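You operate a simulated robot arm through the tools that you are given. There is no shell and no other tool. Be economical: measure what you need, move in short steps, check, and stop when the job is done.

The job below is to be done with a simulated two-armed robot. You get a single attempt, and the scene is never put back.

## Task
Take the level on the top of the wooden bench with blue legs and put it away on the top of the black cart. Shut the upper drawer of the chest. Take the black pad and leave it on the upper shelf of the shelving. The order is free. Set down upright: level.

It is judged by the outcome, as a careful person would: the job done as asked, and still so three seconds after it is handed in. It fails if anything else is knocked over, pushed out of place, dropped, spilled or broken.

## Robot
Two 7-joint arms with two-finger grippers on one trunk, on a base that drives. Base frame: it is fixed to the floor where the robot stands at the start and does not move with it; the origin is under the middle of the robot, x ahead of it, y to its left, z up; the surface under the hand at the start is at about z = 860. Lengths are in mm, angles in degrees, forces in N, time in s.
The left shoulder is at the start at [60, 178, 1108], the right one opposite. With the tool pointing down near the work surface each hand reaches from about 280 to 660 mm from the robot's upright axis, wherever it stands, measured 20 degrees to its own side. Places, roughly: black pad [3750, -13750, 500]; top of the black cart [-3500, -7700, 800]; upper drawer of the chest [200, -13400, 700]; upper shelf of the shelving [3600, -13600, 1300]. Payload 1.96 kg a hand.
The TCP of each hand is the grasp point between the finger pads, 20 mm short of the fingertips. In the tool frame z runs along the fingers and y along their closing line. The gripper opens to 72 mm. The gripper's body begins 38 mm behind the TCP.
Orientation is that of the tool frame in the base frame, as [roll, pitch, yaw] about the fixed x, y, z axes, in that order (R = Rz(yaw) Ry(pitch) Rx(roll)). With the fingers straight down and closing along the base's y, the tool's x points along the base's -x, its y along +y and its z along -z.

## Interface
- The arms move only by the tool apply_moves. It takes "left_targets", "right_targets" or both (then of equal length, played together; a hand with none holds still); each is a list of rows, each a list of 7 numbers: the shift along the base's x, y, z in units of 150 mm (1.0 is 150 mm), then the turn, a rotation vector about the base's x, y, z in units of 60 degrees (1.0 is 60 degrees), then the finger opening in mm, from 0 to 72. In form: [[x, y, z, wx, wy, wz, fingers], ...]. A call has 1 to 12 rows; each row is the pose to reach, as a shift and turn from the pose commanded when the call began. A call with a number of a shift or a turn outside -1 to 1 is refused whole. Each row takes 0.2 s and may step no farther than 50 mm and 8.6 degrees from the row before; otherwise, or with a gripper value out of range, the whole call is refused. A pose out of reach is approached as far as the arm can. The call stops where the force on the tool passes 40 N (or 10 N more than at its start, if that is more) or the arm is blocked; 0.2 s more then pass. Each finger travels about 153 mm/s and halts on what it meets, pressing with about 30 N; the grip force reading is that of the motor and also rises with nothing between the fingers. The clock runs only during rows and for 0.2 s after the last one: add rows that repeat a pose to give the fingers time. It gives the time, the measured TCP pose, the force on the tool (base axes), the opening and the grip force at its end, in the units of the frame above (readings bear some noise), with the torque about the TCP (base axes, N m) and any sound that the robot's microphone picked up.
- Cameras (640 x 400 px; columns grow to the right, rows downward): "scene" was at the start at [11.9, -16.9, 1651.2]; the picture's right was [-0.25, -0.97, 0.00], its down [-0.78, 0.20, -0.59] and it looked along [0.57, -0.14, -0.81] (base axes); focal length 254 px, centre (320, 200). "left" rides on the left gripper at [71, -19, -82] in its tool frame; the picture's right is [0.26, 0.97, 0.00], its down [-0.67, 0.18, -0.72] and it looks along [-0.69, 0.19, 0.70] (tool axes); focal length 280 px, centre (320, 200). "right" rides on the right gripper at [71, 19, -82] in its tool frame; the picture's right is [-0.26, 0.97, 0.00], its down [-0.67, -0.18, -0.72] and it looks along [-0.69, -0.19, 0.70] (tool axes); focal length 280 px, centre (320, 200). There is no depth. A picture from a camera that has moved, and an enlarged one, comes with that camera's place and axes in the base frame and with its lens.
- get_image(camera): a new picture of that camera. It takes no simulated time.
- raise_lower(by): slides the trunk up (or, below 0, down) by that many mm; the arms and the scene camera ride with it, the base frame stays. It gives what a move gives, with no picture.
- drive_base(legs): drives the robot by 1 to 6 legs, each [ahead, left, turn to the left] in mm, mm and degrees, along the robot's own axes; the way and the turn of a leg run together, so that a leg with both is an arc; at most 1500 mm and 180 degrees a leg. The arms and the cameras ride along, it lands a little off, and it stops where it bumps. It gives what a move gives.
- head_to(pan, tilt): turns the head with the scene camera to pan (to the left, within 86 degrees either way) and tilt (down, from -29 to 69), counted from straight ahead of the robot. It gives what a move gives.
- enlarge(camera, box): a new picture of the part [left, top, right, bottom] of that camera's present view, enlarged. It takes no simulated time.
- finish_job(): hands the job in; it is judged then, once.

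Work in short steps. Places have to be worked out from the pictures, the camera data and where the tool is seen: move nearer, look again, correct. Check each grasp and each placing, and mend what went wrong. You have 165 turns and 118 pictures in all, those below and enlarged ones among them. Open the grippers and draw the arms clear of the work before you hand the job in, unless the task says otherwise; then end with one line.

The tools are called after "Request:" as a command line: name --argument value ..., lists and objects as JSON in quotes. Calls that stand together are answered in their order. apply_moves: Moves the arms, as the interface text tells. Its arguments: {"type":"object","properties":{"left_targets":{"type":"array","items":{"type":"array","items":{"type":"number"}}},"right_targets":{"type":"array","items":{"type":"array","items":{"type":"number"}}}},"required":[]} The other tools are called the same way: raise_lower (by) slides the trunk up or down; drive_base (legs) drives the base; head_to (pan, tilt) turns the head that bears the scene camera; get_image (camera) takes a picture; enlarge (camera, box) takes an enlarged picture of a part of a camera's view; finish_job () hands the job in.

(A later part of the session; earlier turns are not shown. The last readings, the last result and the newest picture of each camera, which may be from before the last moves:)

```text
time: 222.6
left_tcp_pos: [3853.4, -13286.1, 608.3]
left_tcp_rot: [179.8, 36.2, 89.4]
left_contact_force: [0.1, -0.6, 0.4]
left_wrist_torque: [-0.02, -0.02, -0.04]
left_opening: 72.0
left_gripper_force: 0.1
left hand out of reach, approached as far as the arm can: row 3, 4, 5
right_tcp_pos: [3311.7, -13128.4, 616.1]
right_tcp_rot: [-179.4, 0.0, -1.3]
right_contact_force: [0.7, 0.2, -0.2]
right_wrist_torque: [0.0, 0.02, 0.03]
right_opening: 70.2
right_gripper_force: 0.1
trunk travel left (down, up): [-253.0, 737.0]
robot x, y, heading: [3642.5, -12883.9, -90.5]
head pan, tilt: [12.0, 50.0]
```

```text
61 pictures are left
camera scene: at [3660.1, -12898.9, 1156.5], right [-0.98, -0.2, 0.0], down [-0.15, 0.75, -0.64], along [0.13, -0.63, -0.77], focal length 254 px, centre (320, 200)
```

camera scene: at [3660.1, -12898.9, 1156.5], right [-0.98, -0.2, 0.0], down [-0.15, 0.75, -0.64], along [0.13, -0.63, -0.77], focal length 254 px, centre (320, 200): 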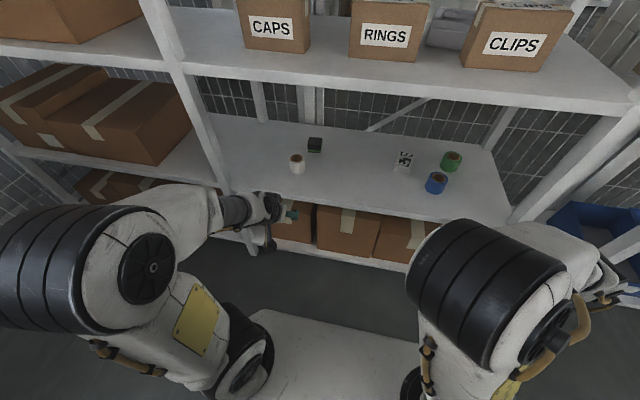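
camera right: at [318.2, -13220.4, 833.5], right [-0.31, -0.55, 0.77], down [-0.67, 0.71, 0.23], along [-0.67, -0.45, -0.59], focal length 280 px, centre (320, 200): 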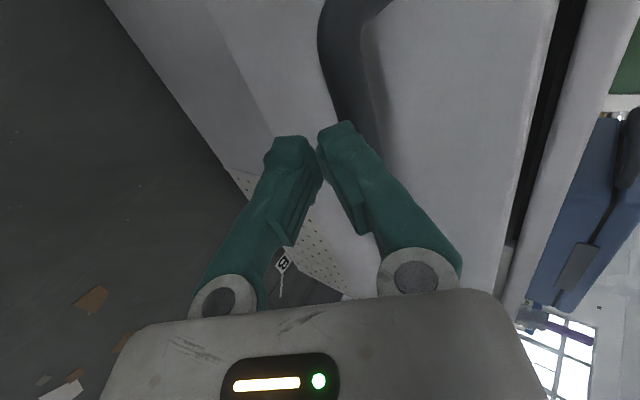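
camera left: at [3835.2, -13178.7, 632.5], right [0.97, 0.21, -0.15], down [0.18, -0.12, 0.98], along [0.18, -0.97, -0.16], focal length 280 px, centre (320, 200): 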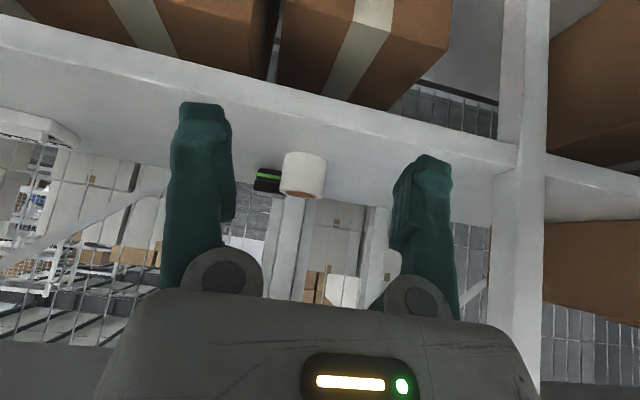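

The white roll stands just in front-left of the pad. Pad ≈ [3830, −13680], shelf surface ≈ z 508. I'll shift the left hand 95 mm to −x, to come in beside the roll, then drive 190 closer.

Request:
apply_moves --left_targets '[[-0.2, 0, 0, 0, 0, 0, 72], [-0.4, 0, 0, 0, 0, 0, 72], [-0.63, 0, 0, 0, 0, 0, 72]]'

Request:
drive_base --legs '[[190, 0, 0.4]]'

Request:
get_image --camera "left"

Request:
get_image --camera "scene"

```text
time: 223.4
left_tcp_pos: [3759.9, -13283.7, 610.5]
left_tcp_rot: [179.9, 36.2, 89.6]
left_contact_force: [-0.1, 0.4, -0.6]
left_wrist_torque: [0.0, -0.02, 0.01]
left_opening: 71.9
left_gripper_force: 0.0
right_tcp_pos: [3312.6, -13129.8, 616.0]
right_tcp_rot: [-179.5, 0.0, -1.4]
right_contact_force: [0.1, -0.7, 0.1]
right_wrist_torque: [0.01, -0.04, -0.02]
right_opening: 69.8
right_gripper_force: 0.0
trunk travel left (down, up): [-253.0, 737.0]
robot x, y, heading: [3645.1, -12880.6, -90.5]
head pan, tilt: [12.0, 50.0]
```

```text
time: 224.9
left_tcp_pos: [3762.3, -13475.8, 610.9]
left_tcp_rot: [179.8, 36.0, 89.9]
left_contact_force: [0.1, -0.2, -0.1]
left_wrist_torque: [0.03, -0.01, 0.01]
left_opening: 72.2
left_gripper_force: 0.1
right_tcp_pos: [3314.9, -13324.7, 617.4]
right_tcp_rot: [-179.5, 0.1, -0.9]
right_contact_force: [1.0, -1.2, 0.1]
right_wrist_torque: [0.0, -0.01, 0.02]
right_opening: 70.1
right_gripper_force: 0.0
trunk travel left (down, up): [-253.0, 737.0]
robot x, y, heading: [3640.5, -13073.4, -89.9]
head pan, tilt: [12.0, 50.0]
```

```text
60 pictures are left
camera left: at [3743.4, -13368.8, 634.0], right [0.96, 0.21, -0.15], down [0.18, -0.12, 0.98], along [0.19, -0.97, -0.16], focal length 280 px, centre (320, 200)
```

left: 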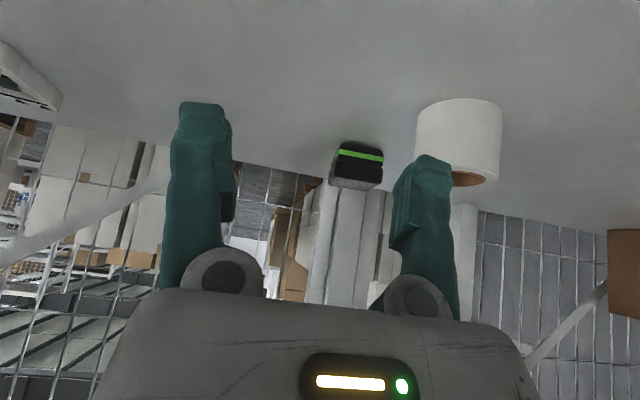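

```text
59 pictures are left
camera scene: at [3659.7, -13091.5, 1156.5], right [-0.98, -0.21, 0.0], down [-0.16, 0.75, -0.64], along [0.13, -0.63, -0.77], focal length 254 px, centre (320, 200)
```

scene: 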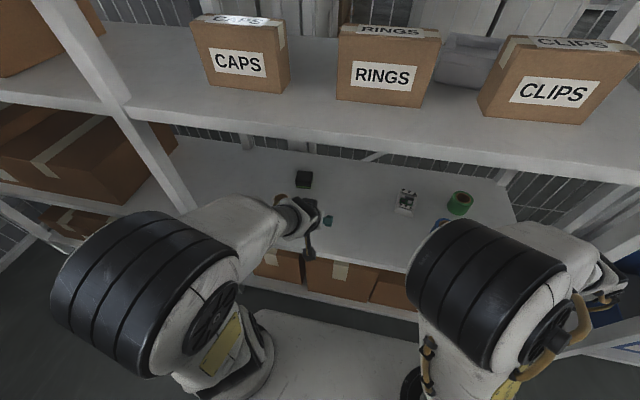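

The pad's front-bottom edge triangulates to [3837, −13655, 517]. I'll zoom for its exact shape.

Request:
enlarge --camera "left" --box '[300, 80, 520, 220]'

Request:
enlarge --camera "scene" --box '[260, 140, 360, 240]'

```text
2.86 times, centred on (410, 150) of left
camera zoom: at [3743.4, -13368.8, 634.0], right [0.96, 0.21, -0.15], down [0.18, -0.12, 0.98], along [0.19, -0.97, -0.16], focal length 801 px, centre (63, 343)
```

zoom: 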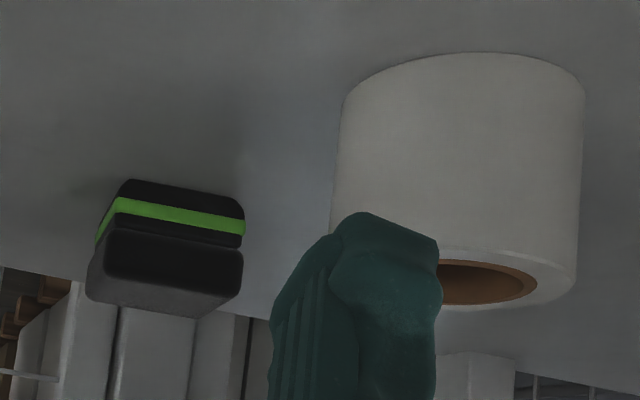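

```text
4.00 times, centred on (310, 190) of scene
camera zoom: at [3659.7, -13091.5, 1156.5], right [-0.98, -0.21, 0.0], down [-0.16, 0.75, -0.64], along [0.13, -0.63, -0.77], focal length 1014 px, centre (360, 240)
```

zoom: 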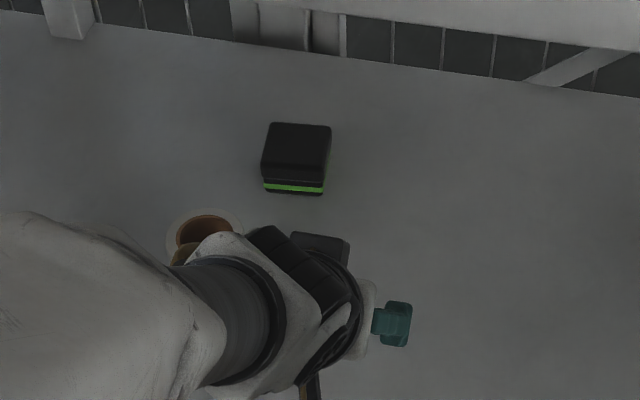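

The pad is ~54 × 62 × 37 mm. With the present tilt, my wrist camera would hit the roll, so I'll back out 130, lower the trunk 80, and set the left hand to only ~15° tilt before re-entering.

Request:
drive_base --legs '[[-150, 0, 0]]'

Request:
raise_lower --by -80

Request:
apply_moves --left_targets '[[0, 0, 0.1, 0.12, 0, 0, 72], [0, 0, 0.2, 0.24, 0, 0, 72], [0, 0, 0.35, 0.35, 0, 0, 72]]' --right_targets '[[-0.1, 0.15, 0.1, 0, 0, 0, 70], [-0.2, 0.3, 0.2, 0, 0, 0, 70], [-0.3, 0.4, 0.3, 0, 0, 0, 70]]'

Request:
get_image --camera "left"

```text
time: 226.3
left_tcp_pos: [3762.6, -13324.8, 610.0]
left_tcp_rot: [179.7, 36.2, 90.1]
left_contact_force: [0.0, 0.2, -1.1]
left_wrist_torque: [0.01, 0.01, 0.02]
left_opening: 71.8
left_gripper_force: 0.1
right_tcp_pos: [3312.4, -13172.2, 616.5]
right_tcp_rot: [-179.4, 0.1, -0.9]
right_contact_force: [0.6, 0.3, -0.7]
right_wrist_torque: [0.01, 0.02, 0.03]
right_opening: 70.0
right_gripper_force: 0.0
trunk travel left (down, up): [-253.0, 737.0]
robot x, y, heading: [3643.6, -12925.6, -90.0]
head pan, tilt: [12.0, 50.0]
```

```text
time: 227.5
left_tcp_pos: [3761.8, -13325.0, 530.3]
left_tcp_rot: [179.8, 36.2, 90.1]
left_contact_force: [0.5, 0.0, 1.2]
left_wrist_torque: [0.0, -0.02, -0.04]
left_opening: 72.0
left_gripper_force: 0.1
right_tcp_pos: [3313.6, -13172.5, 536.9]
right_tcp_rot: [-179.6, 0.0, -0.9]
right_contact_force: [0.6, -0.4, 0.4]
right_wrist_torque: [0.01, -0.02, 0.04]
right_opening: 70.1
right_gripper_force: 0.0
trunk travel left (down, up): [-173.0, 817.0]
robot x, y, heading: [3640.7, -12921.8, -90.2]
head pan, tilt: [12.0, 50.0]
```

```text
time: 228.3
left_tcp_pos: [3762.1, -13325.0, 583.7]
left_tcp_rot: [179.9, 15.0, 90.1]
left_contact_force: [0.0, -0.1, 0.2]
left_wrist_torque: [0.02, -0.01, 0.0]
left_opening: 71.8
left_gripper_force: 0.1
right_tcp_pos: [3260.5, -13117.2, 554.5]
right_tcp_rot: [-179.6, -0.1, -0.9]
right_contact_force: [0.0, -0.1, -0.2]
right_wrist_torque: [-0.03, 0.05, 0.02]
right_opening: 70.3
right_gripper_force: 0.2
right hand out of reach, approached as far as the arm can: row 2, 3
trunk travel left (down, up): [-173.0, 817.0]
robot x, y, heading: [3641.6, -12924.2, -90.1]
head pan, tilt: [12.0, 50.0]
```

```text
56 pictures are left
camera left: at [3742.8, -13233.8, 644.1], right [0.96, 0.25, -0.07], down [0.18, -0.47, 0.87], along [0.19, -0.85, -0.5], focal length 280 px, centre (320, 200)
```

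left: 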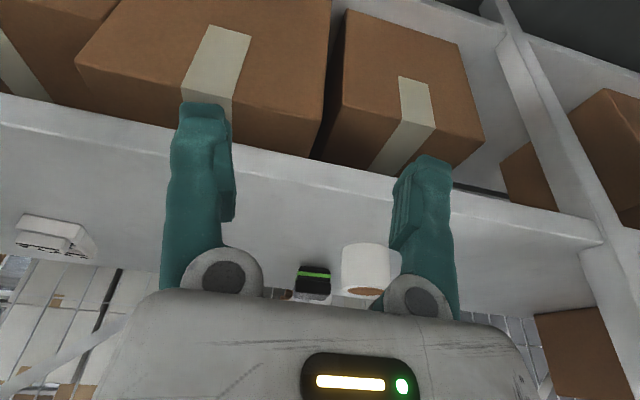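

Shelf front edge y ≈ −13421, z ≈ 517 confirmed. I'll drive forward 185; the hand enters at x 3762, z 584, beside the roll.

Request:
drive_base --legs '[[185, 0, 0]]'

Request:
get_image --camera "left"

Request:
get_image --camera "scene"

```text
time: 229.8
left_tcp_pos: [3763.9, -13507.3, 583.1]
left_tcp_rot: [179.9, 15.1, 90.1]
left_contact_force: [0.4, 0.2, -0.5]
left_wrist_torque: [-0.03, 0.0, 0.01]
left_opening: 72.0
left_gripper_force: 0.1
right_tcp_pos: [3260.9, -13300.6, 553.9]
right_tcp_rot: [-179.7, 0.0, -0.7]
right_contact_force: [-0.1, 0.2, -0.1]
right_wrist_torque: [0.03, 0.01, -0.01]
right_opening: 69.8
right_gripper_force: 0.1
trunk travel left (down, up): [-173.0, 817.0]
robot x, y, heading: [3642.9, -13106.9, -90.3]
head pan, tilt: [12.0, 50.0]
```

```text
55 pictures are left
camera left: at [3743.7, -13416.3, 643.8], right [0.96, 0.26, -0.07], down [0.18, -0.46, 0.87], along [0.19, -0.85, -0.49], focal length 280 px, centre (320, 200)
```

left: 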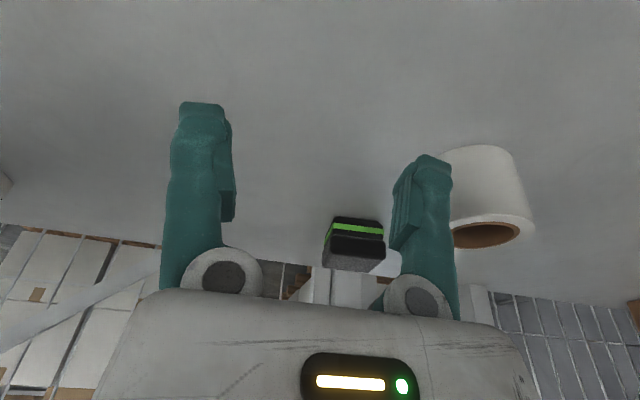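

```text
54 pictures are left
camera scene: at [3659.9, -13123.0, 1076.5], right [-0.98, -0.21, 0.0], down [-0.16, 0.75, -0.64], along [0.14, -0.63, -0.77], focal length 254 px, centre (320, 200)
```

scene: 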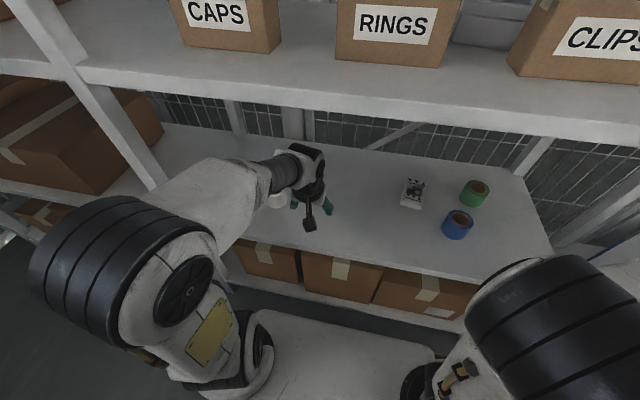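

Pad position confirmed at front-bottom [3840, −13658]. I'll advance the hand at x 3762 to y ≈ −13657.

Request:
apply_moves --left_targets '[[0, -0.25, 0, 0, 0, 0, 72], [0, -0.5, 0, 0, 0, 0, 72], [0, -0.75, 0, 0, 0, 0, 72], [0, -1.0, 0, 0, 0, 0, 72]]'

Request:
get_image --camera "left"

Request:
get_image --camera "scene"

```text
time: 230.8
left_tcp_pos: [3763.7, -13658.4, 583.3]
left_tcp_rot: [179.8, 15.2, 90.1]
left_contact_force: [0.3, 0.4, 0.1]
left_wrist_torque: [-0.03, -0.02, -0.01]
left_opening: 72.1
left_gripper_force: 0.0
right_tcp_pos: [3261.8, -13302.0, 555.2]
right_tcp_rot: [-179.5, 0.1, -0.9]
right_contact_force: [-0.5, -0.6, 0.8]
right_wrist_torque: [0.02, 0.0, 0.02]
right_opening: 69.9
right_gripper_force: 0.1
trunk travel left (down, up): [-173.0, 817.0]
robot x, y, heading: [3644.2, -13111.2, -89.9]
head pan, tilt: [12.0, 50.0]
```

```text
53 pictures are left
camera left: at [3744.3, -13566.8, 645.0], right [0.96, 0.26, -0.07], down [0.18, -0.46, 0.87], along [0.19, -0.85, -0.49], focal length 280 px, centre (320, 200)
```

left: 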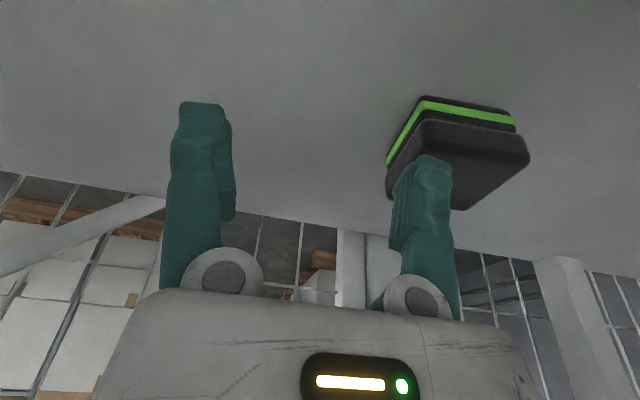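

```text
52 pictures are left
camera scene: at [3659.9, -13123.0, 1076.5], right [-0.98, -0.21, 0.0], down [-0.16, 0.75, -0.64], along [0.14, -0.63, -0.77], focal length 254 px, centre (320, 200)
```

scene: 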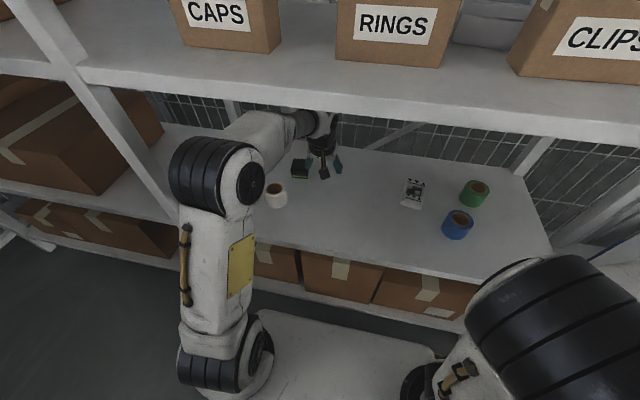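

The pad spans x 3818–3874, top z ≈ 545. I'll move over it to [3845, −13684], and check alignment before lowering.

Request:
apply_moves --left_targets '[[0, -0.17, 0, 0, 0, 0, 72], [0.27, -0.17, 0, 0, 0, 0, 72], [0.545, -0.17, 0, 0, 0, 0, 72], [0.545, -0.17, -0.08, 0, 0, 0, 72]]'

Request:
get_image --camera "left"

```text
time: 231.8
left_tcp_pos: [3845.5, -13683.2, 573.1]
left_tcp_rot: [179.8, 15.2, 90.1]
left_contact_force: [-0.1, 0.1, -0.5]
left_wrist_torque: [0.0, 0.05, -0.02]
left_opening: 71.9
left_gripper_force: 0.1
right_tcp_pos: [3261.6, -13301.5, 553.5]
right_tcp_rot: [-179.6, -0.1, -0.8]
right_contact_force: [-0.3, -0.3, 0.4]
right_wrist_torque: [0.02, 0.03, -0.01]
right_opening: 69.9
right_gripper_force: 0.0
trunk travel left (down, up): [-173.0, 817.0]
robot x, y, heading: [3643.5, -13108.7, -89.6]
head pan, tilt: [12.0, 50.0]
```

```text
51 pictures are left
camera left: at [3826.0, -13592.7, 633.3], right [0.96, 0.26, -0.07], down [0.18, -0.46, 0.87], along [0.19, -0.85, -0.49], focal length 280 px, centre (320, 200)
```

left: 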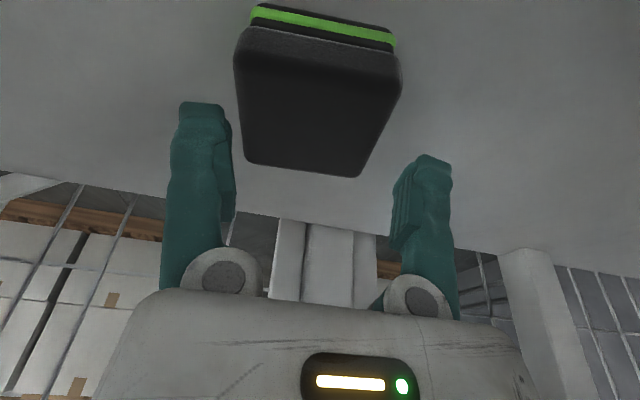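

The pad is turned about +8° and centred near [3840, −13685]. I'll turn the hand to match, shift −5 mm, and look again.

Request:
apply_moves --left_targets '[[-0.037, -0.01, 0, 0, 0, 0.13, 72], [-0.037, -0.01, -0.04, 0, 0, 0.13, 72]]'

Request:
get_image --camera "left"

```text
time: 232.4
left_tcp_pos: [3839.1, -13685.6, 565.9]
left_tcp_rot: [179.9, 15.1, 98.0]
left_contact_force: [-0.1, 0.2, -0.7]
left_wrist_torque: [0.0, 0.02, 0.0]
left_opening: 72.0
left_gripper_force: 0.0
right_tcp_pos: [3261.4, -13301.2, 554.3]
right_tcp_rot: [-179.5, 0.0, -0.8]
right_contact_force: [0.1, 1.0, -0.8]
right_wrist_torque: [0.02, -0.02, -0.04]
right_opening: 69.8
right_gripper_force: 0.1
trunk travel left (down, up): [-173.0, 817.0]
robot x, y, heading: [3640.3, -13111.1, -89.8]
head pan, tilt: [12.0, 50.0]
```

```text
50 pictures are left
camera left: at [3808.3, -13597.9, 626.5], right [0.92, 0.38, -0.07], down [0.24, -0.43, 0.87], along [0.31, -0.81, -0.49], focal length 280 px, centre (320, 200)
```

left: 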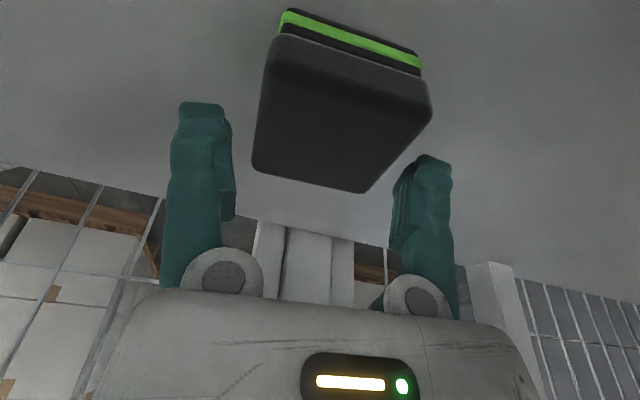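

Alignment is within 2°, pad centre [3842, −13682]. I'll lower to z ≈ 547 in small steps and close.

Request:
apply_moves --left_targets '[[0.02, 0.015, -0.04, 0, 0, -0.03, 72], [0.02, 0.015, -0.08, 0, 0, -0.03, 72], [0.02, 0.015, -0.12, 0, 0, -0.03, 72]]'

Request:
get_image --camera "left"

```text
time: 233.2
left_tcp_pos: [3841.0, -13683.0, 547.0]
left_tcp_rot: [179.7, 15.2, 96.1]
left_contact_force: [-0.7, -0.4, 0.1]
left_wrist_torque: [0.0, 0.01, 0.0]
left_opening: 71.9
left_gripper_force: 0.0
right_tcp_pos: [3261.5, -13300.4, 553.8]
right_tcp_rot: [-179.5, -0.1, -0.7]
right_contact_force: [1.0, 0.1, 0.2]
right_wrist_torque: [0.02, -0.02, -0.01]
right_opening: 69.9
right_gripper_force: 0.0
trunk travel left (down, up): [-173.0, 817.0]
robot x, y, heading: [3641.3, -13110.3, -89.7]
head pan, tilt: [12.0, 50.0]
```

```text
49 pictures are left
camera left: at [3813.7, -13594.3, 608.1], right [0.93, 0.35, -0.07], down [0.23, -0.44, 0.87], along [0.28, -0.82, -0.49], focal length 280 px, centre (320, 200)
```

left: 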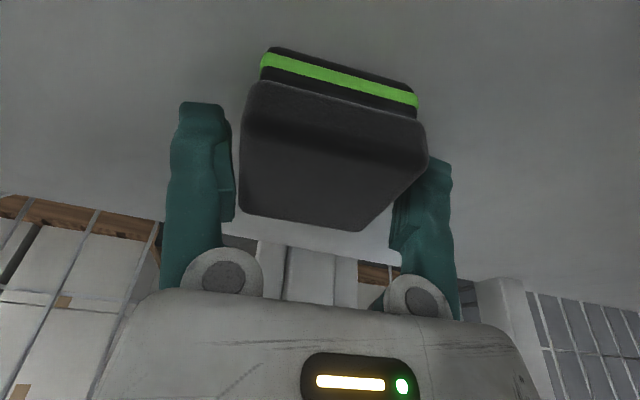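

No contact so far and both fingers straddle the pad. Closing now.

Request:
apply_moves --left_targets '[[0, 0, 0, 0, 0, 0, 62], [0, 0, 0, 0, 0, 0, 50], [0, 0, 0, 0, 0, 0, 35], [0, 0, 0, 0, 0, 0, 35]]'

Request:
get_image --camera "left"

```text
time: 234.2
left_tcp_pos: [3842.8, -13682.0, 548.1]
left_tcp_rot: [179.8, 15.2, 96.1]
left_contact_force: [-0.2, 1.1, 0.2]
left_wrist_torque: [0.02, -0.04, 0.02]
left_opening: 57.7
left_gripper_force: 29.8
right_tcp_pos: [3262.5, -13301.4, 554.6]
right_tcp_rot: [-179.5, 0.0, -0.8]
right_contact_force: [-0.1, -0.8, -0.4]
right_wrist_torque: [0.02, -0.01, 0.01]
right_opening: 69.9
right_gripper_force: 0.1
trunk travel left (down, up): [-173.0, 817.0]
robot x, y, heading: [3645.8, -13107.4, -89.9]
head pan, tilt: [12.0, 50.0]
```

```text
48 pictures are left
camera left: at [3813.8, -13594.2, 608.1], right [0.93, 0.35, -0.07], down [0.23, -0.44, 0.87], along [0.28, -0.82, -0.49], focal length 280 px, centre (320, 200)
```

left: 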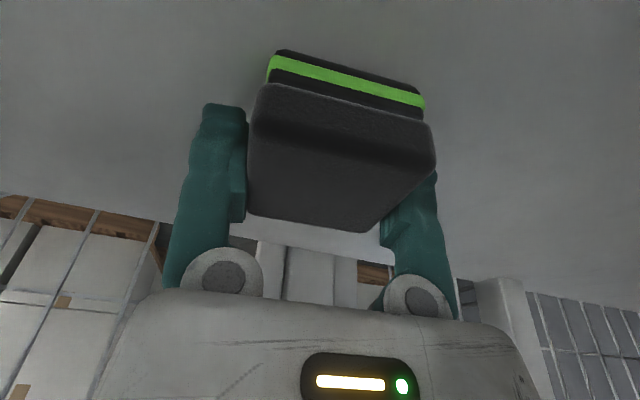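

Gripped at 57.7 mm. I'll lift 35 mm, slide −x clear of the roll, and check.

Request:
apply_moves --left_targets '[[0, 0, 0.08, 0, 0, 0, 35], [0, 0, 0.16, 0, 0, 0, 35], [0, 0, 0.23, 0, 0, 0, 35], [-0.2, 0, 0.23, 0, 0, 0, 35], [-0.4, 0, 0.23, 0, 0, 0, 35], [-0.6, 0, 0.23, 0, 0, 0, 35]]'

Request:
get_image --camera "left"

Request:
get_image --camera "scene"

```text
time: 235.6
left_tcp_pos: [3752.3, -13680.6, 582.1]
left_tcp_rot: [179.8, 15.3, 96.1]
left_contact_force: [0.0, -1.0, -1.4]
left_wrist_torque: [-0.01, 0.03, 0.02]
left_opening: 57.5
left_gripper_force: 29.7
right_tcp_pos: [3262.3, -13300.1, 554.7]
right_tcp_rot: [-179.4, 0.0, -0.7]
right_contact_force: [0.0, 0.5, 0.9]
right_wrist_torque: [-0.01, 0.06, -0.01]
right_opening: 70.2
right_gripper_force: 0.1
trunk travel left (down, up): [-173.0, 817.0]
robot x, y, heading: [3643.1, -13108.8, -89.8]
head pan, tilt: [12.0, 50.0]
```

```text
47 pictures are left
camera left: at [3723.8, -13592.3, 642.4], right [0.93, 0.36, -0.07], down [0.23, -0.44, 0.87], along [0.28, -0.82, -0.49], focal length 280 px, centre (320, 200)
```

left: 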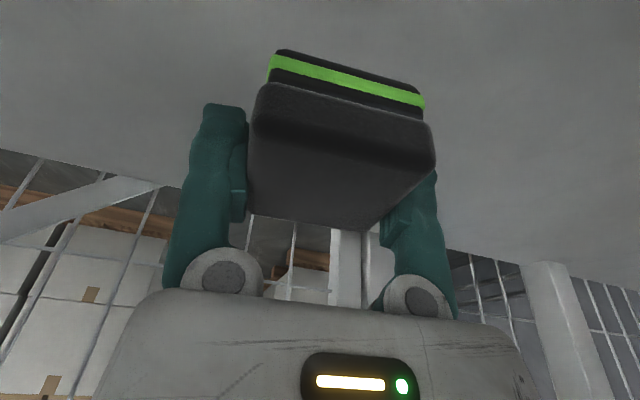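

```text
46 pictures are left
camera scene: at [3659.9, -13123.1, 1076.5], right [-0.98, -0.21, 0.0], down [-0.16, 0.75, -0.64], along [0.14, -0.63, -0.77], focal length 254 px, centre (320, 200)
```

scene: 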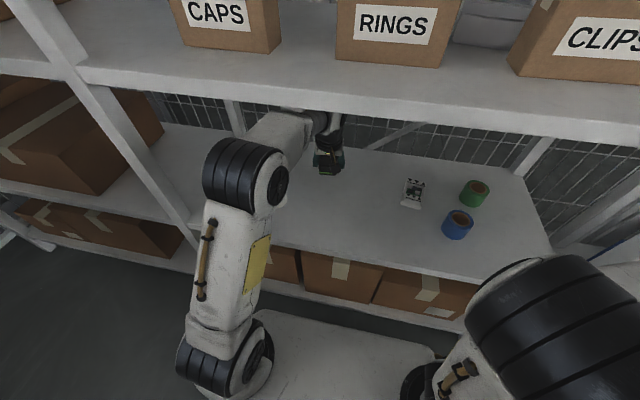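

The pad is held level. I'll back straight out 450 mm.

Request:
drive_base --legs '[[-450, 0, 0]]'

Request:
get_image --camera "scene"

```text
time: 238.3
left_tcp_pos: [3751.6, -13233.0, 582.3]
left_tcp_rot: [179.7, 15.2, 96.3]
left_contact_force: [-0.6, -0.2, -0.7]
left_wrist_torque: [-0.01, 0.0, 0.03]
left_opening: 57.2
left_gripper_force: 30.1
right_tcp_pos: [3260.3, -12851.4, 554.2]
right_tcp_rot: [-179.4, 0.0, -0.8]
right_contact_force: [-0.1, -0.3, 0.3]
right_wrist_torque: [0.06, -0.01, -0.01]
right_opening: 69.9
right_gripper_force: 0.0
trunk travel left (down, up): [-173.0, 817.0]
robot x, y, heading: [3639.9, -12657.7, -90.0]
head pan, tilt: [12.0, 50.0]
```

```text
45 pictures are left
camera scene: at [3658.2, -12673.8, 1076.5], right [-0.98, -0.21, 0.0], down [-0.16, 0.75, -0.64], along [0.14, -0.63, -0.77], focal length 254 px, centre (320, 200)
```

scene: 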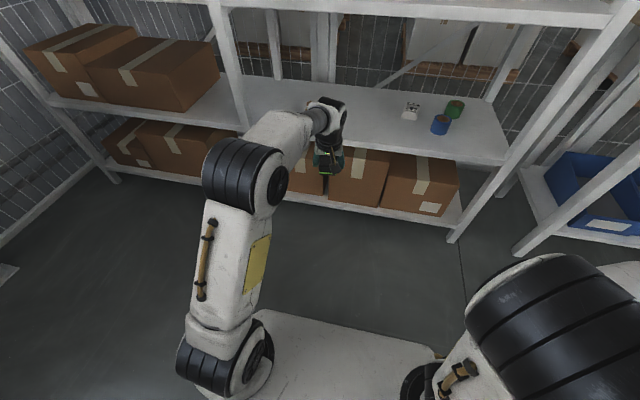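

Pad is out safely and the shelf items are undisturbed. I'll raise the trunk 800 mm for the upper shelf.

Request:
raise_lower --by 800

Request:
head_to --pan 0 --tilt 35

Request:
get_image --camera "scene"

Request:
get_image --camera "left"

```text
refused: 800 is not a number from -400 to 400
```

```text
time: 239.1
left_tcp_pos: [3752.6, -13231.6, 580.9]
left_tcp_rot: [179.8, 15.1, 96.2]
left_contact_force: [0.0, 0.5, -0.8]
left_wrist_torque: [0.02, 0.02, 0.02]
left_opening: 57.0
left_gripper_force: 29.8
right_tcp_pos: [3260.1, -12852.1, 554.8]
right_tcp_rot: [-179.5, 0.0, -0.9]
right_contact_force: [0.4, -0.7, 0.0]
right_wrist_torque: [0.0, 0.0, -0.01]
right_opening: 70.0
right_gripper_force: 0.0
trunk travel left (down, up): [-173.0, 817.0]
robot x, y, heading: [3643.0, -12661.8, -89.9]
head pan, tilt: [0.0, 35.0]
```

```text
44 pictures are left
camera scene: at [3642.3, -12686.6, 1098.2], right [-1.0, 0.0, 0.0], down [0.0, 0.57, -0.82], along [0.0, -0.82, -0.57], focal length 254 px, centre (320, 200)
```

scene: 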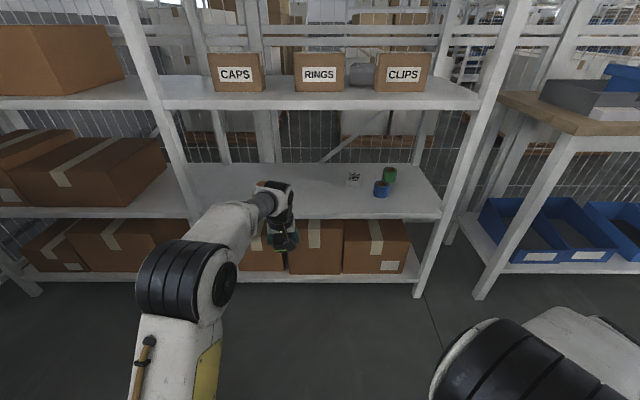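

```text
43 pictures are left
camera left: at [3722.9, -13143.0, 642.3], right [0.93, 0.36, -0.07], down [0.23, -0.44, 0.87], along [0.28, -0.82, -0.49], focal length 280 px, centre (320, 200)
```

left: 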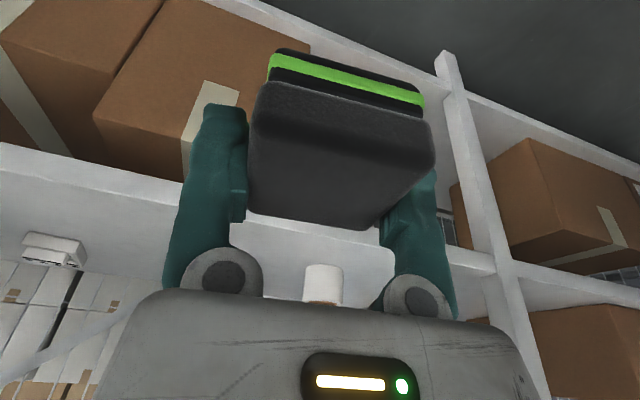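

The limit is 400 mm per call, so I'll raise in two steps and then look.

Request:
raise_lower --by 400

Request:
raise_lower --by 400

Request:
get_image --camera "scene"

Request:
get_image --camera "left"

```text
time: 242.9
left_tcp_pos: [3750.9, -13231.2, 981.4]
left_tcp_rot: [179.9, 15.3, 96.3]
left_contact_force: [0.2, -0.5, -0.2]
left_wrist_torque: [0.0, -0.04, 0.02]
left_opening: 57.0
left_gripper_force: 30.3
right_tcp_pos: [3260.9, -12850.9, 954.8]
right_tcp_rot: [-179.5, 0.0, -0.8]
right_contact_force: [0.0, 0.1, -0.1]
right_wrist_torque: [0.0, 0.02, 0.01]
right_opening: 70.0
right_gripper_force: 0.1
trunk travel left (down, up): [-573.0, 417.0]
robot x, y, heading: [3642.9, -12655.5, -89.9]
head pan, tilt: [0.0, 35.0]
```

```text
time: 246.8
left_tcp_pos: [3752.3, -13231.0, 1382.5]
left_tcp_rot: [179.8, 15.2, 96.2]
left_contact_force: [1.2, -0.2, 0.3]
left_wrist_torque: [0.0, -0.02, 0.0]
left_opening: 56.6
left_gripper_force: 30.3
right_tcp_pos: [3260.1, -12852.1, 1354.2]
right_tcp_rot: [-179.5, -0.1, -0.8]
right_contact_force: [0.2, 0.0, -0.2]
right_wrist_torque: [0.0, 0.02, 0.01]
right_opening: 70.0
right_gripper_force: 0.0
trunk travel left (down, up): [-973.0, 17.0]
robot x, y, heading: [3640.8, -12663.6, -89.9]
head pan, tilt: [0.0, 35.0]
```

```text
42 pictures are left
camera scene: at [3642.2, -12686.8, 1898.2], right [-1.0, 0.0, 0.0], down [0.0, 0.57, -0.82], along [0.0, -0.82, -0.57], focal length 254 px, centre (320, 200)
```

scene: 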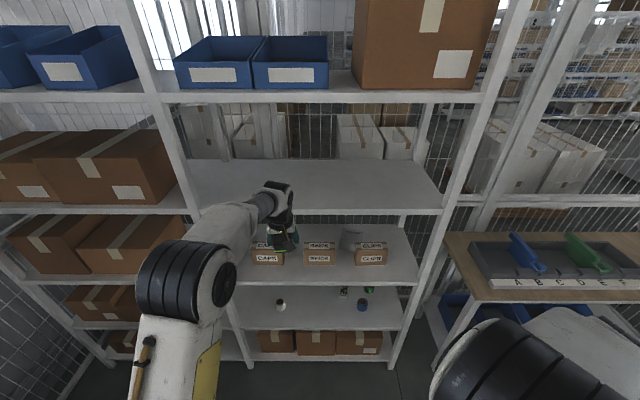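

```text
41 pictures are left
camera left: at [3722.9, -13143.1, 1442.3], right [0.93, 0.36, -0.07], down [0.23, -0.44, 0.87], along [0.28, -0.82, -0.49], focal length 280 px, centre (320, 200)
```

left: 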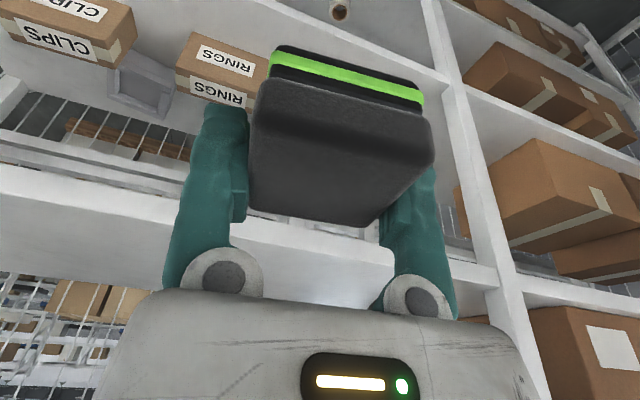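

The free shelf below the blue-bin shelf is the upper shelf (z ≈ 1345). I'll raise the trunk 17 and the hand 25 for clearance, then check the pad's height against the shelf edge.

Request:
raise_lower --by 15

Request:
apply_moves --left_targets '[[0, 0, 0.1, 0, 0, 0, 35], [0, 0, 0.2, 0, 0, 0, 35], [0, 0, 0.2, 0, 0, 0, 35]]'

Request:
head_to --pan 30 --tilt 45

Request:
get_image --camera "left"

Request:
get_image --camera "right"

```text
time: 247.4
left_tcp_pos: [3751.7, -13232.2, 1397.5]
left_tcp_rot: [179.8, 15.2, 96.2]
left_contact_force: [-0.6, 0.5, -0.1]
left_wrist_torque: [-0.04, 0.01, 0.0]
left_opening: 56.6
left_gripper_force: 30.1
right_tcp_pos: [3259.9, -12852.1, 1369.5]
right_tcp_rot: [-179.5, 0.0, -0.8]
right_contact_force: [-0.6, -0.3, 0.2]
right_wrist_torque: [0.0, 0.01, -0.01]
right_opening: 70.0
right_gripper_force: 0.0
trunk travel left (down, up): [-988.0, 2.0]
robot x, y, heading: [3642.3, -12658.2, -89.6]
head pan, tilt: [0.0, 35.0]
```

```text
time: 248.2
left_tcp_pos: [3752.4, -13232.4, 1404.2]
left_tcp_rot: [180.0, 15.3, 96.1]
left_contact_force: [-0.5, -0.2, -0.3]
left_wrist_torque: [0.03, -0.01, 0.0]
left_opening: 56.3
left_gripper_force: 30.1
left hand out of reach, approached as far as the arm can: row 1, 2, 3
right_tcp_pos: [3261.0, -12852.5, 1368.9]
right_tcp_rot: [-179.4, 0.1, -0.8]
right_contact_force: [0.3, 0.2, 0.0]
right_wrist_torque: [-0.03, 0.03, 0.03]
right_opening: 70.0
right_gripper_force: 0.0
trunk travel left (down, up): [-988.0, 2.0]
robot x, y, heading: [3641.6, -12659.9, -89.9]
head pan, tilt: [0.0, 35.0]
```

```text
time: 249.1
left_tcp_pos: [3751.4, -13230.8, 1404.5]
left_tcp_rot: [179.9, 15.3, 96.2]
left_contact_force: [-0.4, 0.3, -0.6]
left_wrist_torque: [-0.03, 0.01, -0.02]
left_opening: 56.4
left_gripper_force: 30.0
right_tcp_pos: [3261.6, -12852.3, 1369.4]
right_tcp_rot: [-179.5, -0.1, -0.8]
right_contact_force: [-0.1, 0.7, 0.2]
right_wrist_torque: [-0.04, 0.0, -0.04]
right_opening: 70.1
right_gripper_force: 0.0
trunk travel left (down, up): [-988.0, 2.0]
robot x, y, heading: [3641.1, -12661.0, -90.0]
head pan, tilt: [30.0, 45.0]
```

```text
40 pictures are left
camera left: at [3722.6, -13142.6, 1464.3], right [0.93, 0.36, -0.07], down [0.23, -0.44, 0.87], along [0.28, -0.83, -0.49], focal length 280 px, centre (320, 200)
```

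left: 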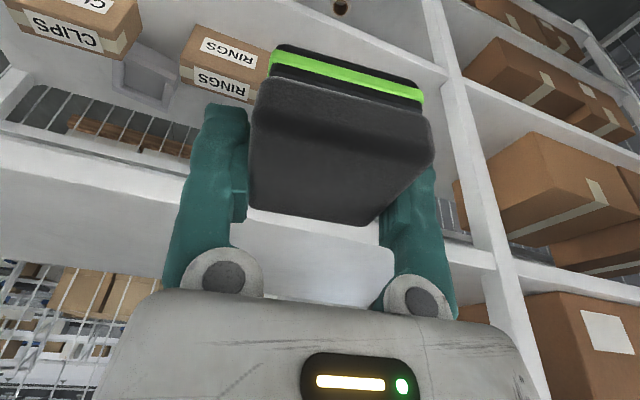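

```text
39 pictures are left
camera right: at [3331.0, -12871.8, 1450.8], right [-0.27, -0.96, -0.01], down [-0.67, 0.19, 0.72], along [-0.69, 0.2, -0.7], focal length 280 px, centre (320, 200)
```

right: 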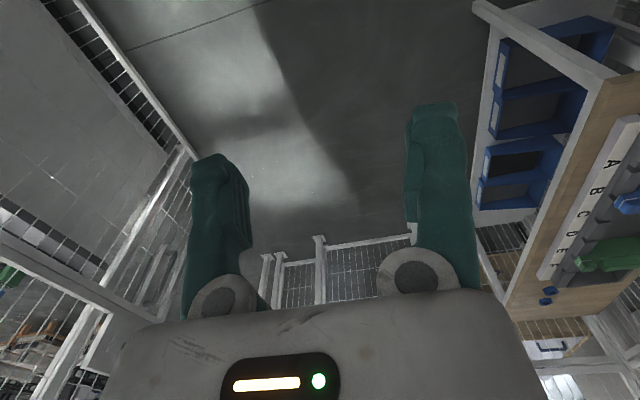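

The arm tops out at TCP z ≈ 1404 at this extension. I'll zoom to measure the shelf edge height relative to the pad.

Request:
enlarge --camera "left" --box '[0, 100, 200, 300]'

Request:
get_image --camera "scene"

```text
2.00 times, centred on (100, 200) of left
camera zoom: at [3722.6, -13142.6, 1464.3], right [0.93, 0.36, -0.07], down [0.23, -0.44, 0.87], along [0.28, -0.83, -0.49], focal length 561 px, centre (760, 200)
```

zoom: 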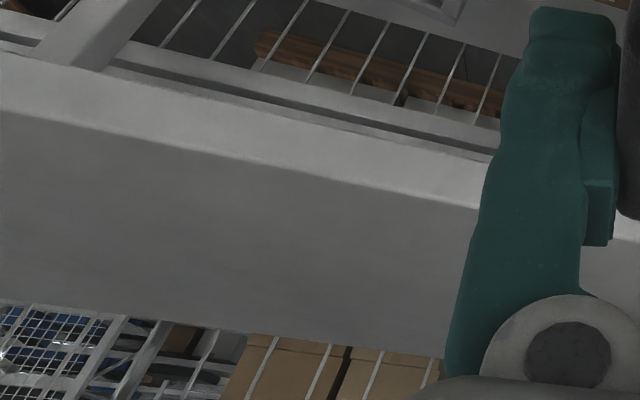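

```text
37 pictures are left
camera scene: at [3682.5, -12668.8, 1898.5], right [-0.86, -0.5, 0.0], down [-0.36, 0.61, -0.71], along [0.36, -0.61, -0.71], focal length 254 px, centre (320, 200)
```

scene: 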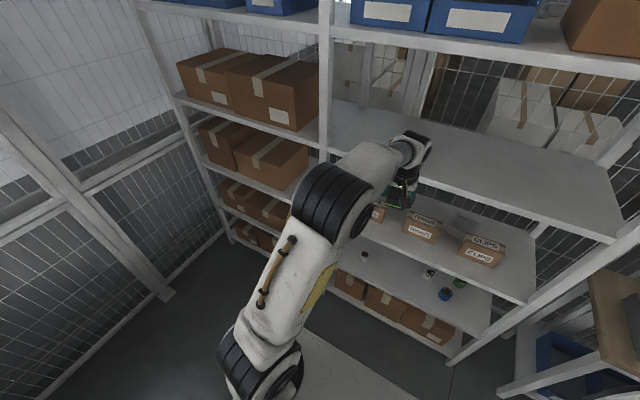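

The upper shelf surface is z ≈ 1344; pad bottom ≈ 1374, giving ~30 mm clearance. I'll drive in 180 mm and check.

Request:
drive_base --legs '[[170, 0, 0]]'

Request:
get_image --camera "scene"

Request:
get_image --camera "left"

```text
time: 250.6
left_tcp_pos: [3753.1, -13397.6, 1405.4]
left_tcp_rot: [179.9, 15.5, 96.2]
left_contact_force: [0.5, 1.1, -0.9]
left_wrist_torque: [-0.03, 0.0, -0.04]
left_opening: 56.0
left_gripper_force: 29.7
right_tcp_pos: [3263.2, -13018.7, 1369.8]
right_tcp_rot: [-179.7, 0.0, -0.7]
right_contact_force: [-0.4, 1.1, 0.6]
right_wrist_torque: [-0.02, -0.01, -0.03]
right_opening: 69.9
right_gripper_force: 0.1
trunk travel left (down, up): [-988.0, 2.0]
robot x, y, heading: [3644.4, -12834.2, -89.7]
head pan, tilt: [30.0, 45.0]
```

```text
36 pictures are left
camera scene: at [3683.7, -12834.2, 1898.5], right [-0.86, -0.51, 0.0], down [-0.36, 0.61, -0.71], along [0.36, -0.61, -0.71], focal length 254 px, centre (320, 200)
```

scene: 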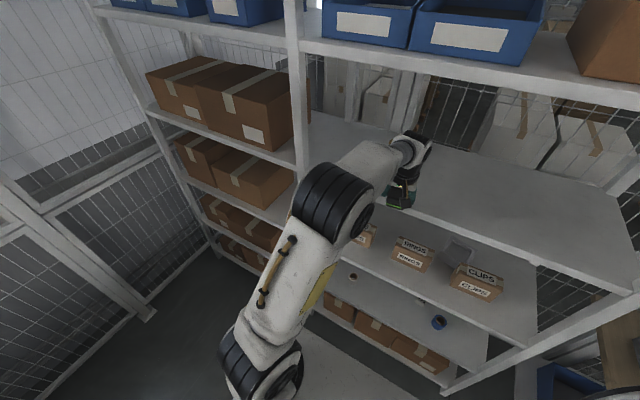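

```text
35 pictures are left
camera left: at [3724.3, -13309.3, 1465.8], right [0.93, 0.36, -0.07], down [0.23, -0.44, 0.87], along [0.28, -0.83, -0.49], focal length 280 px, centre (320, 200)
```

left: 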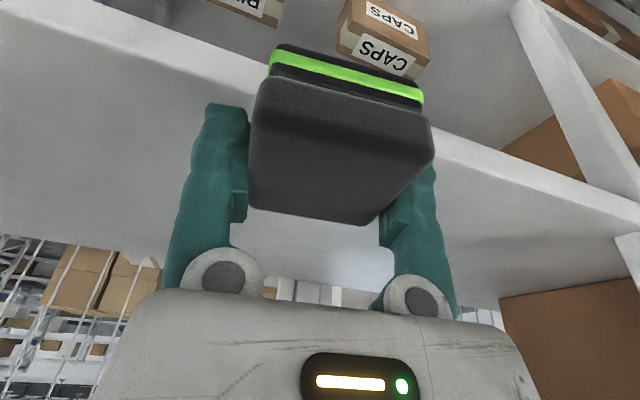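

Shelf edge at y ≈ −13425, z ≈ 1344 is confirmed; the pad clears it. I'll drive in another 190 mm.

Request:
drive_base --legs '[[190, 0, 0]]'

Request:
get_image --camera "scene"

```text
time: 252.2
left_tcp_pos: [3754.6, -13584.7, 1405.5]
left_tcp_rot: [179.9, 15.5, 96.2]
left_contact_force: [0.8, 0.8, 0.5]
left_wrist_torque: [-0.02, 0.01, -0.02]
left_opening: 55.9
left_gripper_force: 30.2
right_tcp_pos: [3262.5, -13206.9, 1370.6]
right_tcp_rot: [-179.6, 0.0, -0.7]
right_contact_force: [-1.1, 0.5, -0.7]
right_wrist_torque: [-0.02, 0.0, 0.02]
right_opening: 70.1
right_gripper_force: 0.1
trunk travel left (down, up): [-988.0, 2.0]
robot x, y, heading: [3641.9, -13015.3, -89.8]
head pan, tilt: [30.0, 45.0]
```

```text
34 pictures are left
camera scene: at [3684.9, -13021.0, 1898.5], right [-0.86, -0.51, 0.0], down [-0.36, 0.61, -0.71], along [0.36, -0.61, -0.71], focal length 254 px, centre (320, 200)
```

scene: 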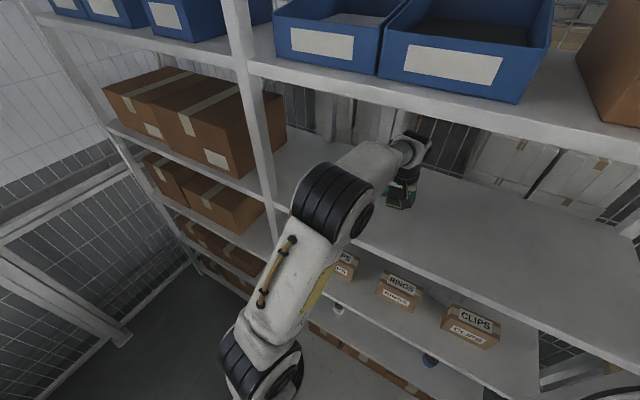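

The pad is over the shelf, 130 mm inside. I'll lower a little first to see how the commanded height maps.

Request:
apply_moves --left_targets '[[0, 0, -0.1, 0, 0, 0, 35], [0, 0, -0.1, 0, 0, 0, 35]]'

```text
time: 252.8
left_tcp_pos: [3756.3, -13587.9, 1389.5]
left_tcp_rot: [179.9, 15.3, 96.2]
left_contact_force: [0.7, 0.3, -0.4]
left_wrist_torque: [0.01, -0.03, -0.01]
left_opening: 56.0
left_gripper_force: 30.1
right_tcp_pos: [3263.2, -13207.7, 1369.5]
right_tcp_rot: [-179.6, -0.1, -0.7]
right_contact_force: [-0.1, -0.2, 0.1]
right_wrist_torque: [-0.03, -0.03, 0.01]
right_opening: 70.0
right_gripper_force: 0.1
trunk travel left (down, up): [-988.0, 2.0]
robot x, y, heading: [3646.4, -13018.4, -89.5]
head pan, tilt: [30.0, 45.0]
```

Mapping is direct. I'll lower in 2 mm steps until the pad touches (expected TCP z ≈ 1374).

Request:
apply_moves --left_targets '[[0, 0, -0.04, 0, 0, 0, 35], [0, 0, -0.065, 0, 0, 0, 35], [0, 0, -0.08, 0, 0, 0, 35], [0, 0, -0.093, 0, 0, 0, 35], [0, 0, -0.106, 0, 0, 0, 35]]'

Request:
get_image --camera "left"

```text
time: 253.9
left_tcp_pos: [3754.6, -13587.7, 1373.7]
left_tcp_rot: [179.9, 15.5, 96.3]
left_contact_force: [-0.9, -0.2, -0.1]
left_wrist_torque: [-0.02, 0.01, -0.01]
left_opening: 55.8
left_gripper_force: 30.0
right_tcp_pos: [3263.8, -13210.8, 1369.6]
right_tcp_rot: [-179.6, -0.1, -0.7]
right_contact_force: [-0.4, -0.1, -0.2]
right_wrist_torque: [0.01, 0.01, 0.03]
right_opening: 70.2
right_gripper_force: 0.0
trunk travel left (down, up): [-988.0, 2.0]
robot x, y, heading: [3642.8, -13018.7, -89.6]
head pan, tilt: [30.0, 45.0]
```

```text
33 pictures are left
camera left: at [3726.3, -13499.7, 1433.6], right [0.93, 0.36, -0.07], down [0.23, -0.44, 0.87], along [0.28, -0.82, -0.49], focal length 280 px, centre (320, 200)
```

left: 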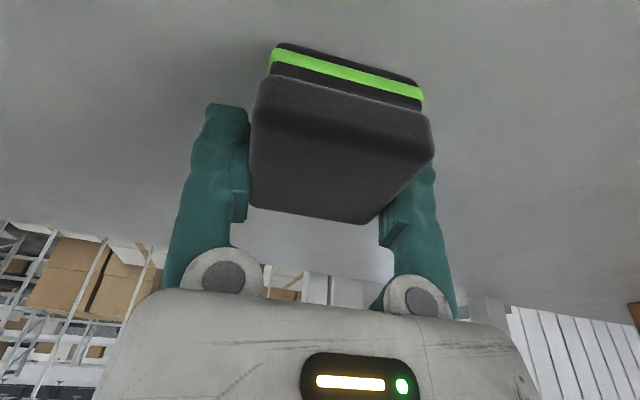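

No contact yet; continuing down in 2 mm steps.

Request:
apply_moves --left_targets '[[0, 0, -0.014, 0, 0, 0, 35], [0, 0, -0.028, 0, 0, 0, 35], [0, 0, -0.042, 0, 0, 0, 35], [0, 0, -0.056, 0, 0, 0, 35]]'

```text
time: 255.0
left_tcp_pos: [3754.5, -13588.0, 1371.7]
left_tcp_rot: [-179.9, 16.2, 96.3]
left_contact_force: [-1.2, 1.8, 12.8]
left_wrist_torque: [0.45, -0.16, 0.03]
left_opening: 55.8
left_gripper_force: 30.2
right_tcp_pos: [3262.6, -13208.4, 1368.5]
right_tcp_rot: [-179.7, -0.1, -0.6]
right_contact_force: [0.5, -0.2, -0.4]
right_wrist_torque: [-0.01, 0.01, -0.01]
right_opening: 70.0
right_gripper_force: 0.1
trunk travel left (down, up): [-988.0, 2.0]
robot x, y, heading: [3646.1, -13015.3, -89.5]
head pan, tilt: [30.0, 45.0]
stopped in row 4 (left hand): the force on the tool passed its limit at 42 N (the readings are from after the stop); the commanded pose is now the measured one
```

The pad is resting on the shelf (contact at TCP z ≈ 1371). I'll open the fingers.

Request:
apply_moves --left_targets '[[0, 0, 0, 0, 0, 0, 60], [0, 0, 0, 0, 0, 0, 72], [0, 0, 0, 0, 0, 0, 72]]'

Request:
get_image --camera "left"

```text
time: 255.8
left_tcp_pos: [3755.7, -13589.0, 1370.2]
left_tcp_rot: [180.0, 15.9, 96.2]
left_contact_force: [-0.1, -0.6, -0.3]
left_wrist_torque: [0.0, 0.01, -0.01]
left_opening: 72.4
left_gripper_force: 0.1
right_tcp_pos: [3263.1, -13210.1, 1369.1]
right_tcp_rot: [-179.5, 0.0, -0.6]
right_contact_force: [0.3, 0.1, -0.3]
right_wrist_torque: [0.02, 0.01, 0.02]
right_opening: 70.0
right_gripper_force: 0.0
trunk travel left (down, up): [-988.0, 2.0]
robot x, y, heading: [3640.8, -13018.2, -89.8]
head pan, tilt: [30.0, 45.0]
```

```text
32 pictures are left
camera left: at [3726.5, -13500.6, 1428.8], right [0.93, 0.36, -0.07], down [0.23, -0.43, 0.87], along [0.28, -0.83, -0.48], focal length 280 px, centre (320, 200)
```

left: 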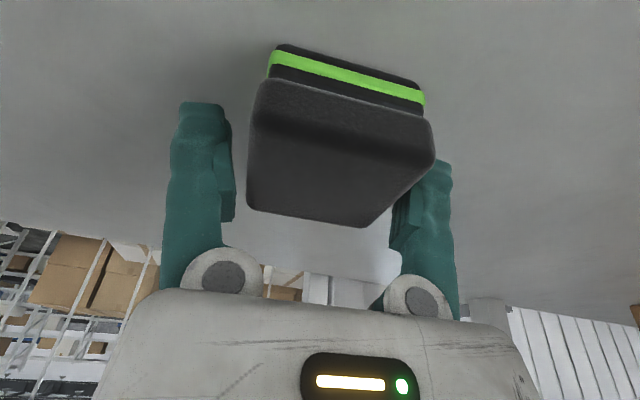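

The pad is free between the open fingers. I'll raise the hand 33 mm and check that it stays.

Request:
apply_moves --left_targets '[[0, 0, 0.07, 0, 0, 0, 72], [0, 0, 0.15, 0, 0, 0, 72], [0, 0, 0.24, 0, 0, 0, 72]]'

Request:
get_image --camera "left"

```text
time: 256.6
left_tcp_pos: [3755.7, -13591.9, 1404.7]
left_tcp_rot: [179.9, 15.9, 96.2]
left_contact_force: [0.3, 0.2, -0.3]
left_wrist_torque: [0.0, -0.01, -0.01]
left_opening: 71.9
left_gripper_force: 0.1
right_tcp_pos: [3263.5, -13211.4, 1370.1]
right_tcp_rot: [-179.5, 0.0, -0.7]
right_contact_force: [0.1, 0.3, -0.1]
right_wrist_torque: [0.01, 0.0, 0.0]
right_opening: 70.1
right_gripper_force: 0.0
trunk travel left (down, up): [-988.0, 2.0]
robot x, y, heading: [3646.1, -13019.3, -89.2]
head pan, tilt: [30.0, 45.0]
```

```text
31 pictures are left
camera left: at [3725.7, -13501.3, 1464.4], right [0.93, 0.36, -0.07], down [0.23, -0.43, 0.87], along [0.28, -0.83, -0.48], focal length 280 px, centre (320, 200)
```

left: 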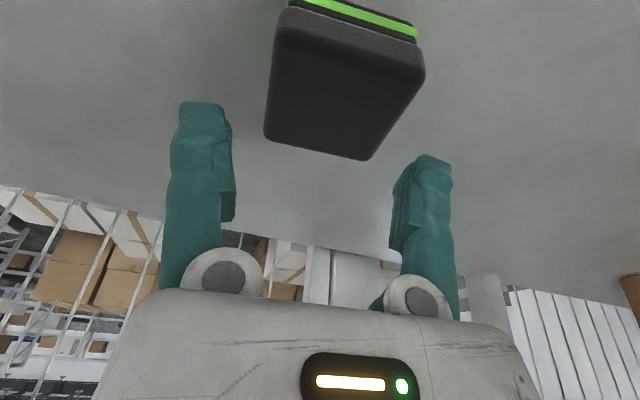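

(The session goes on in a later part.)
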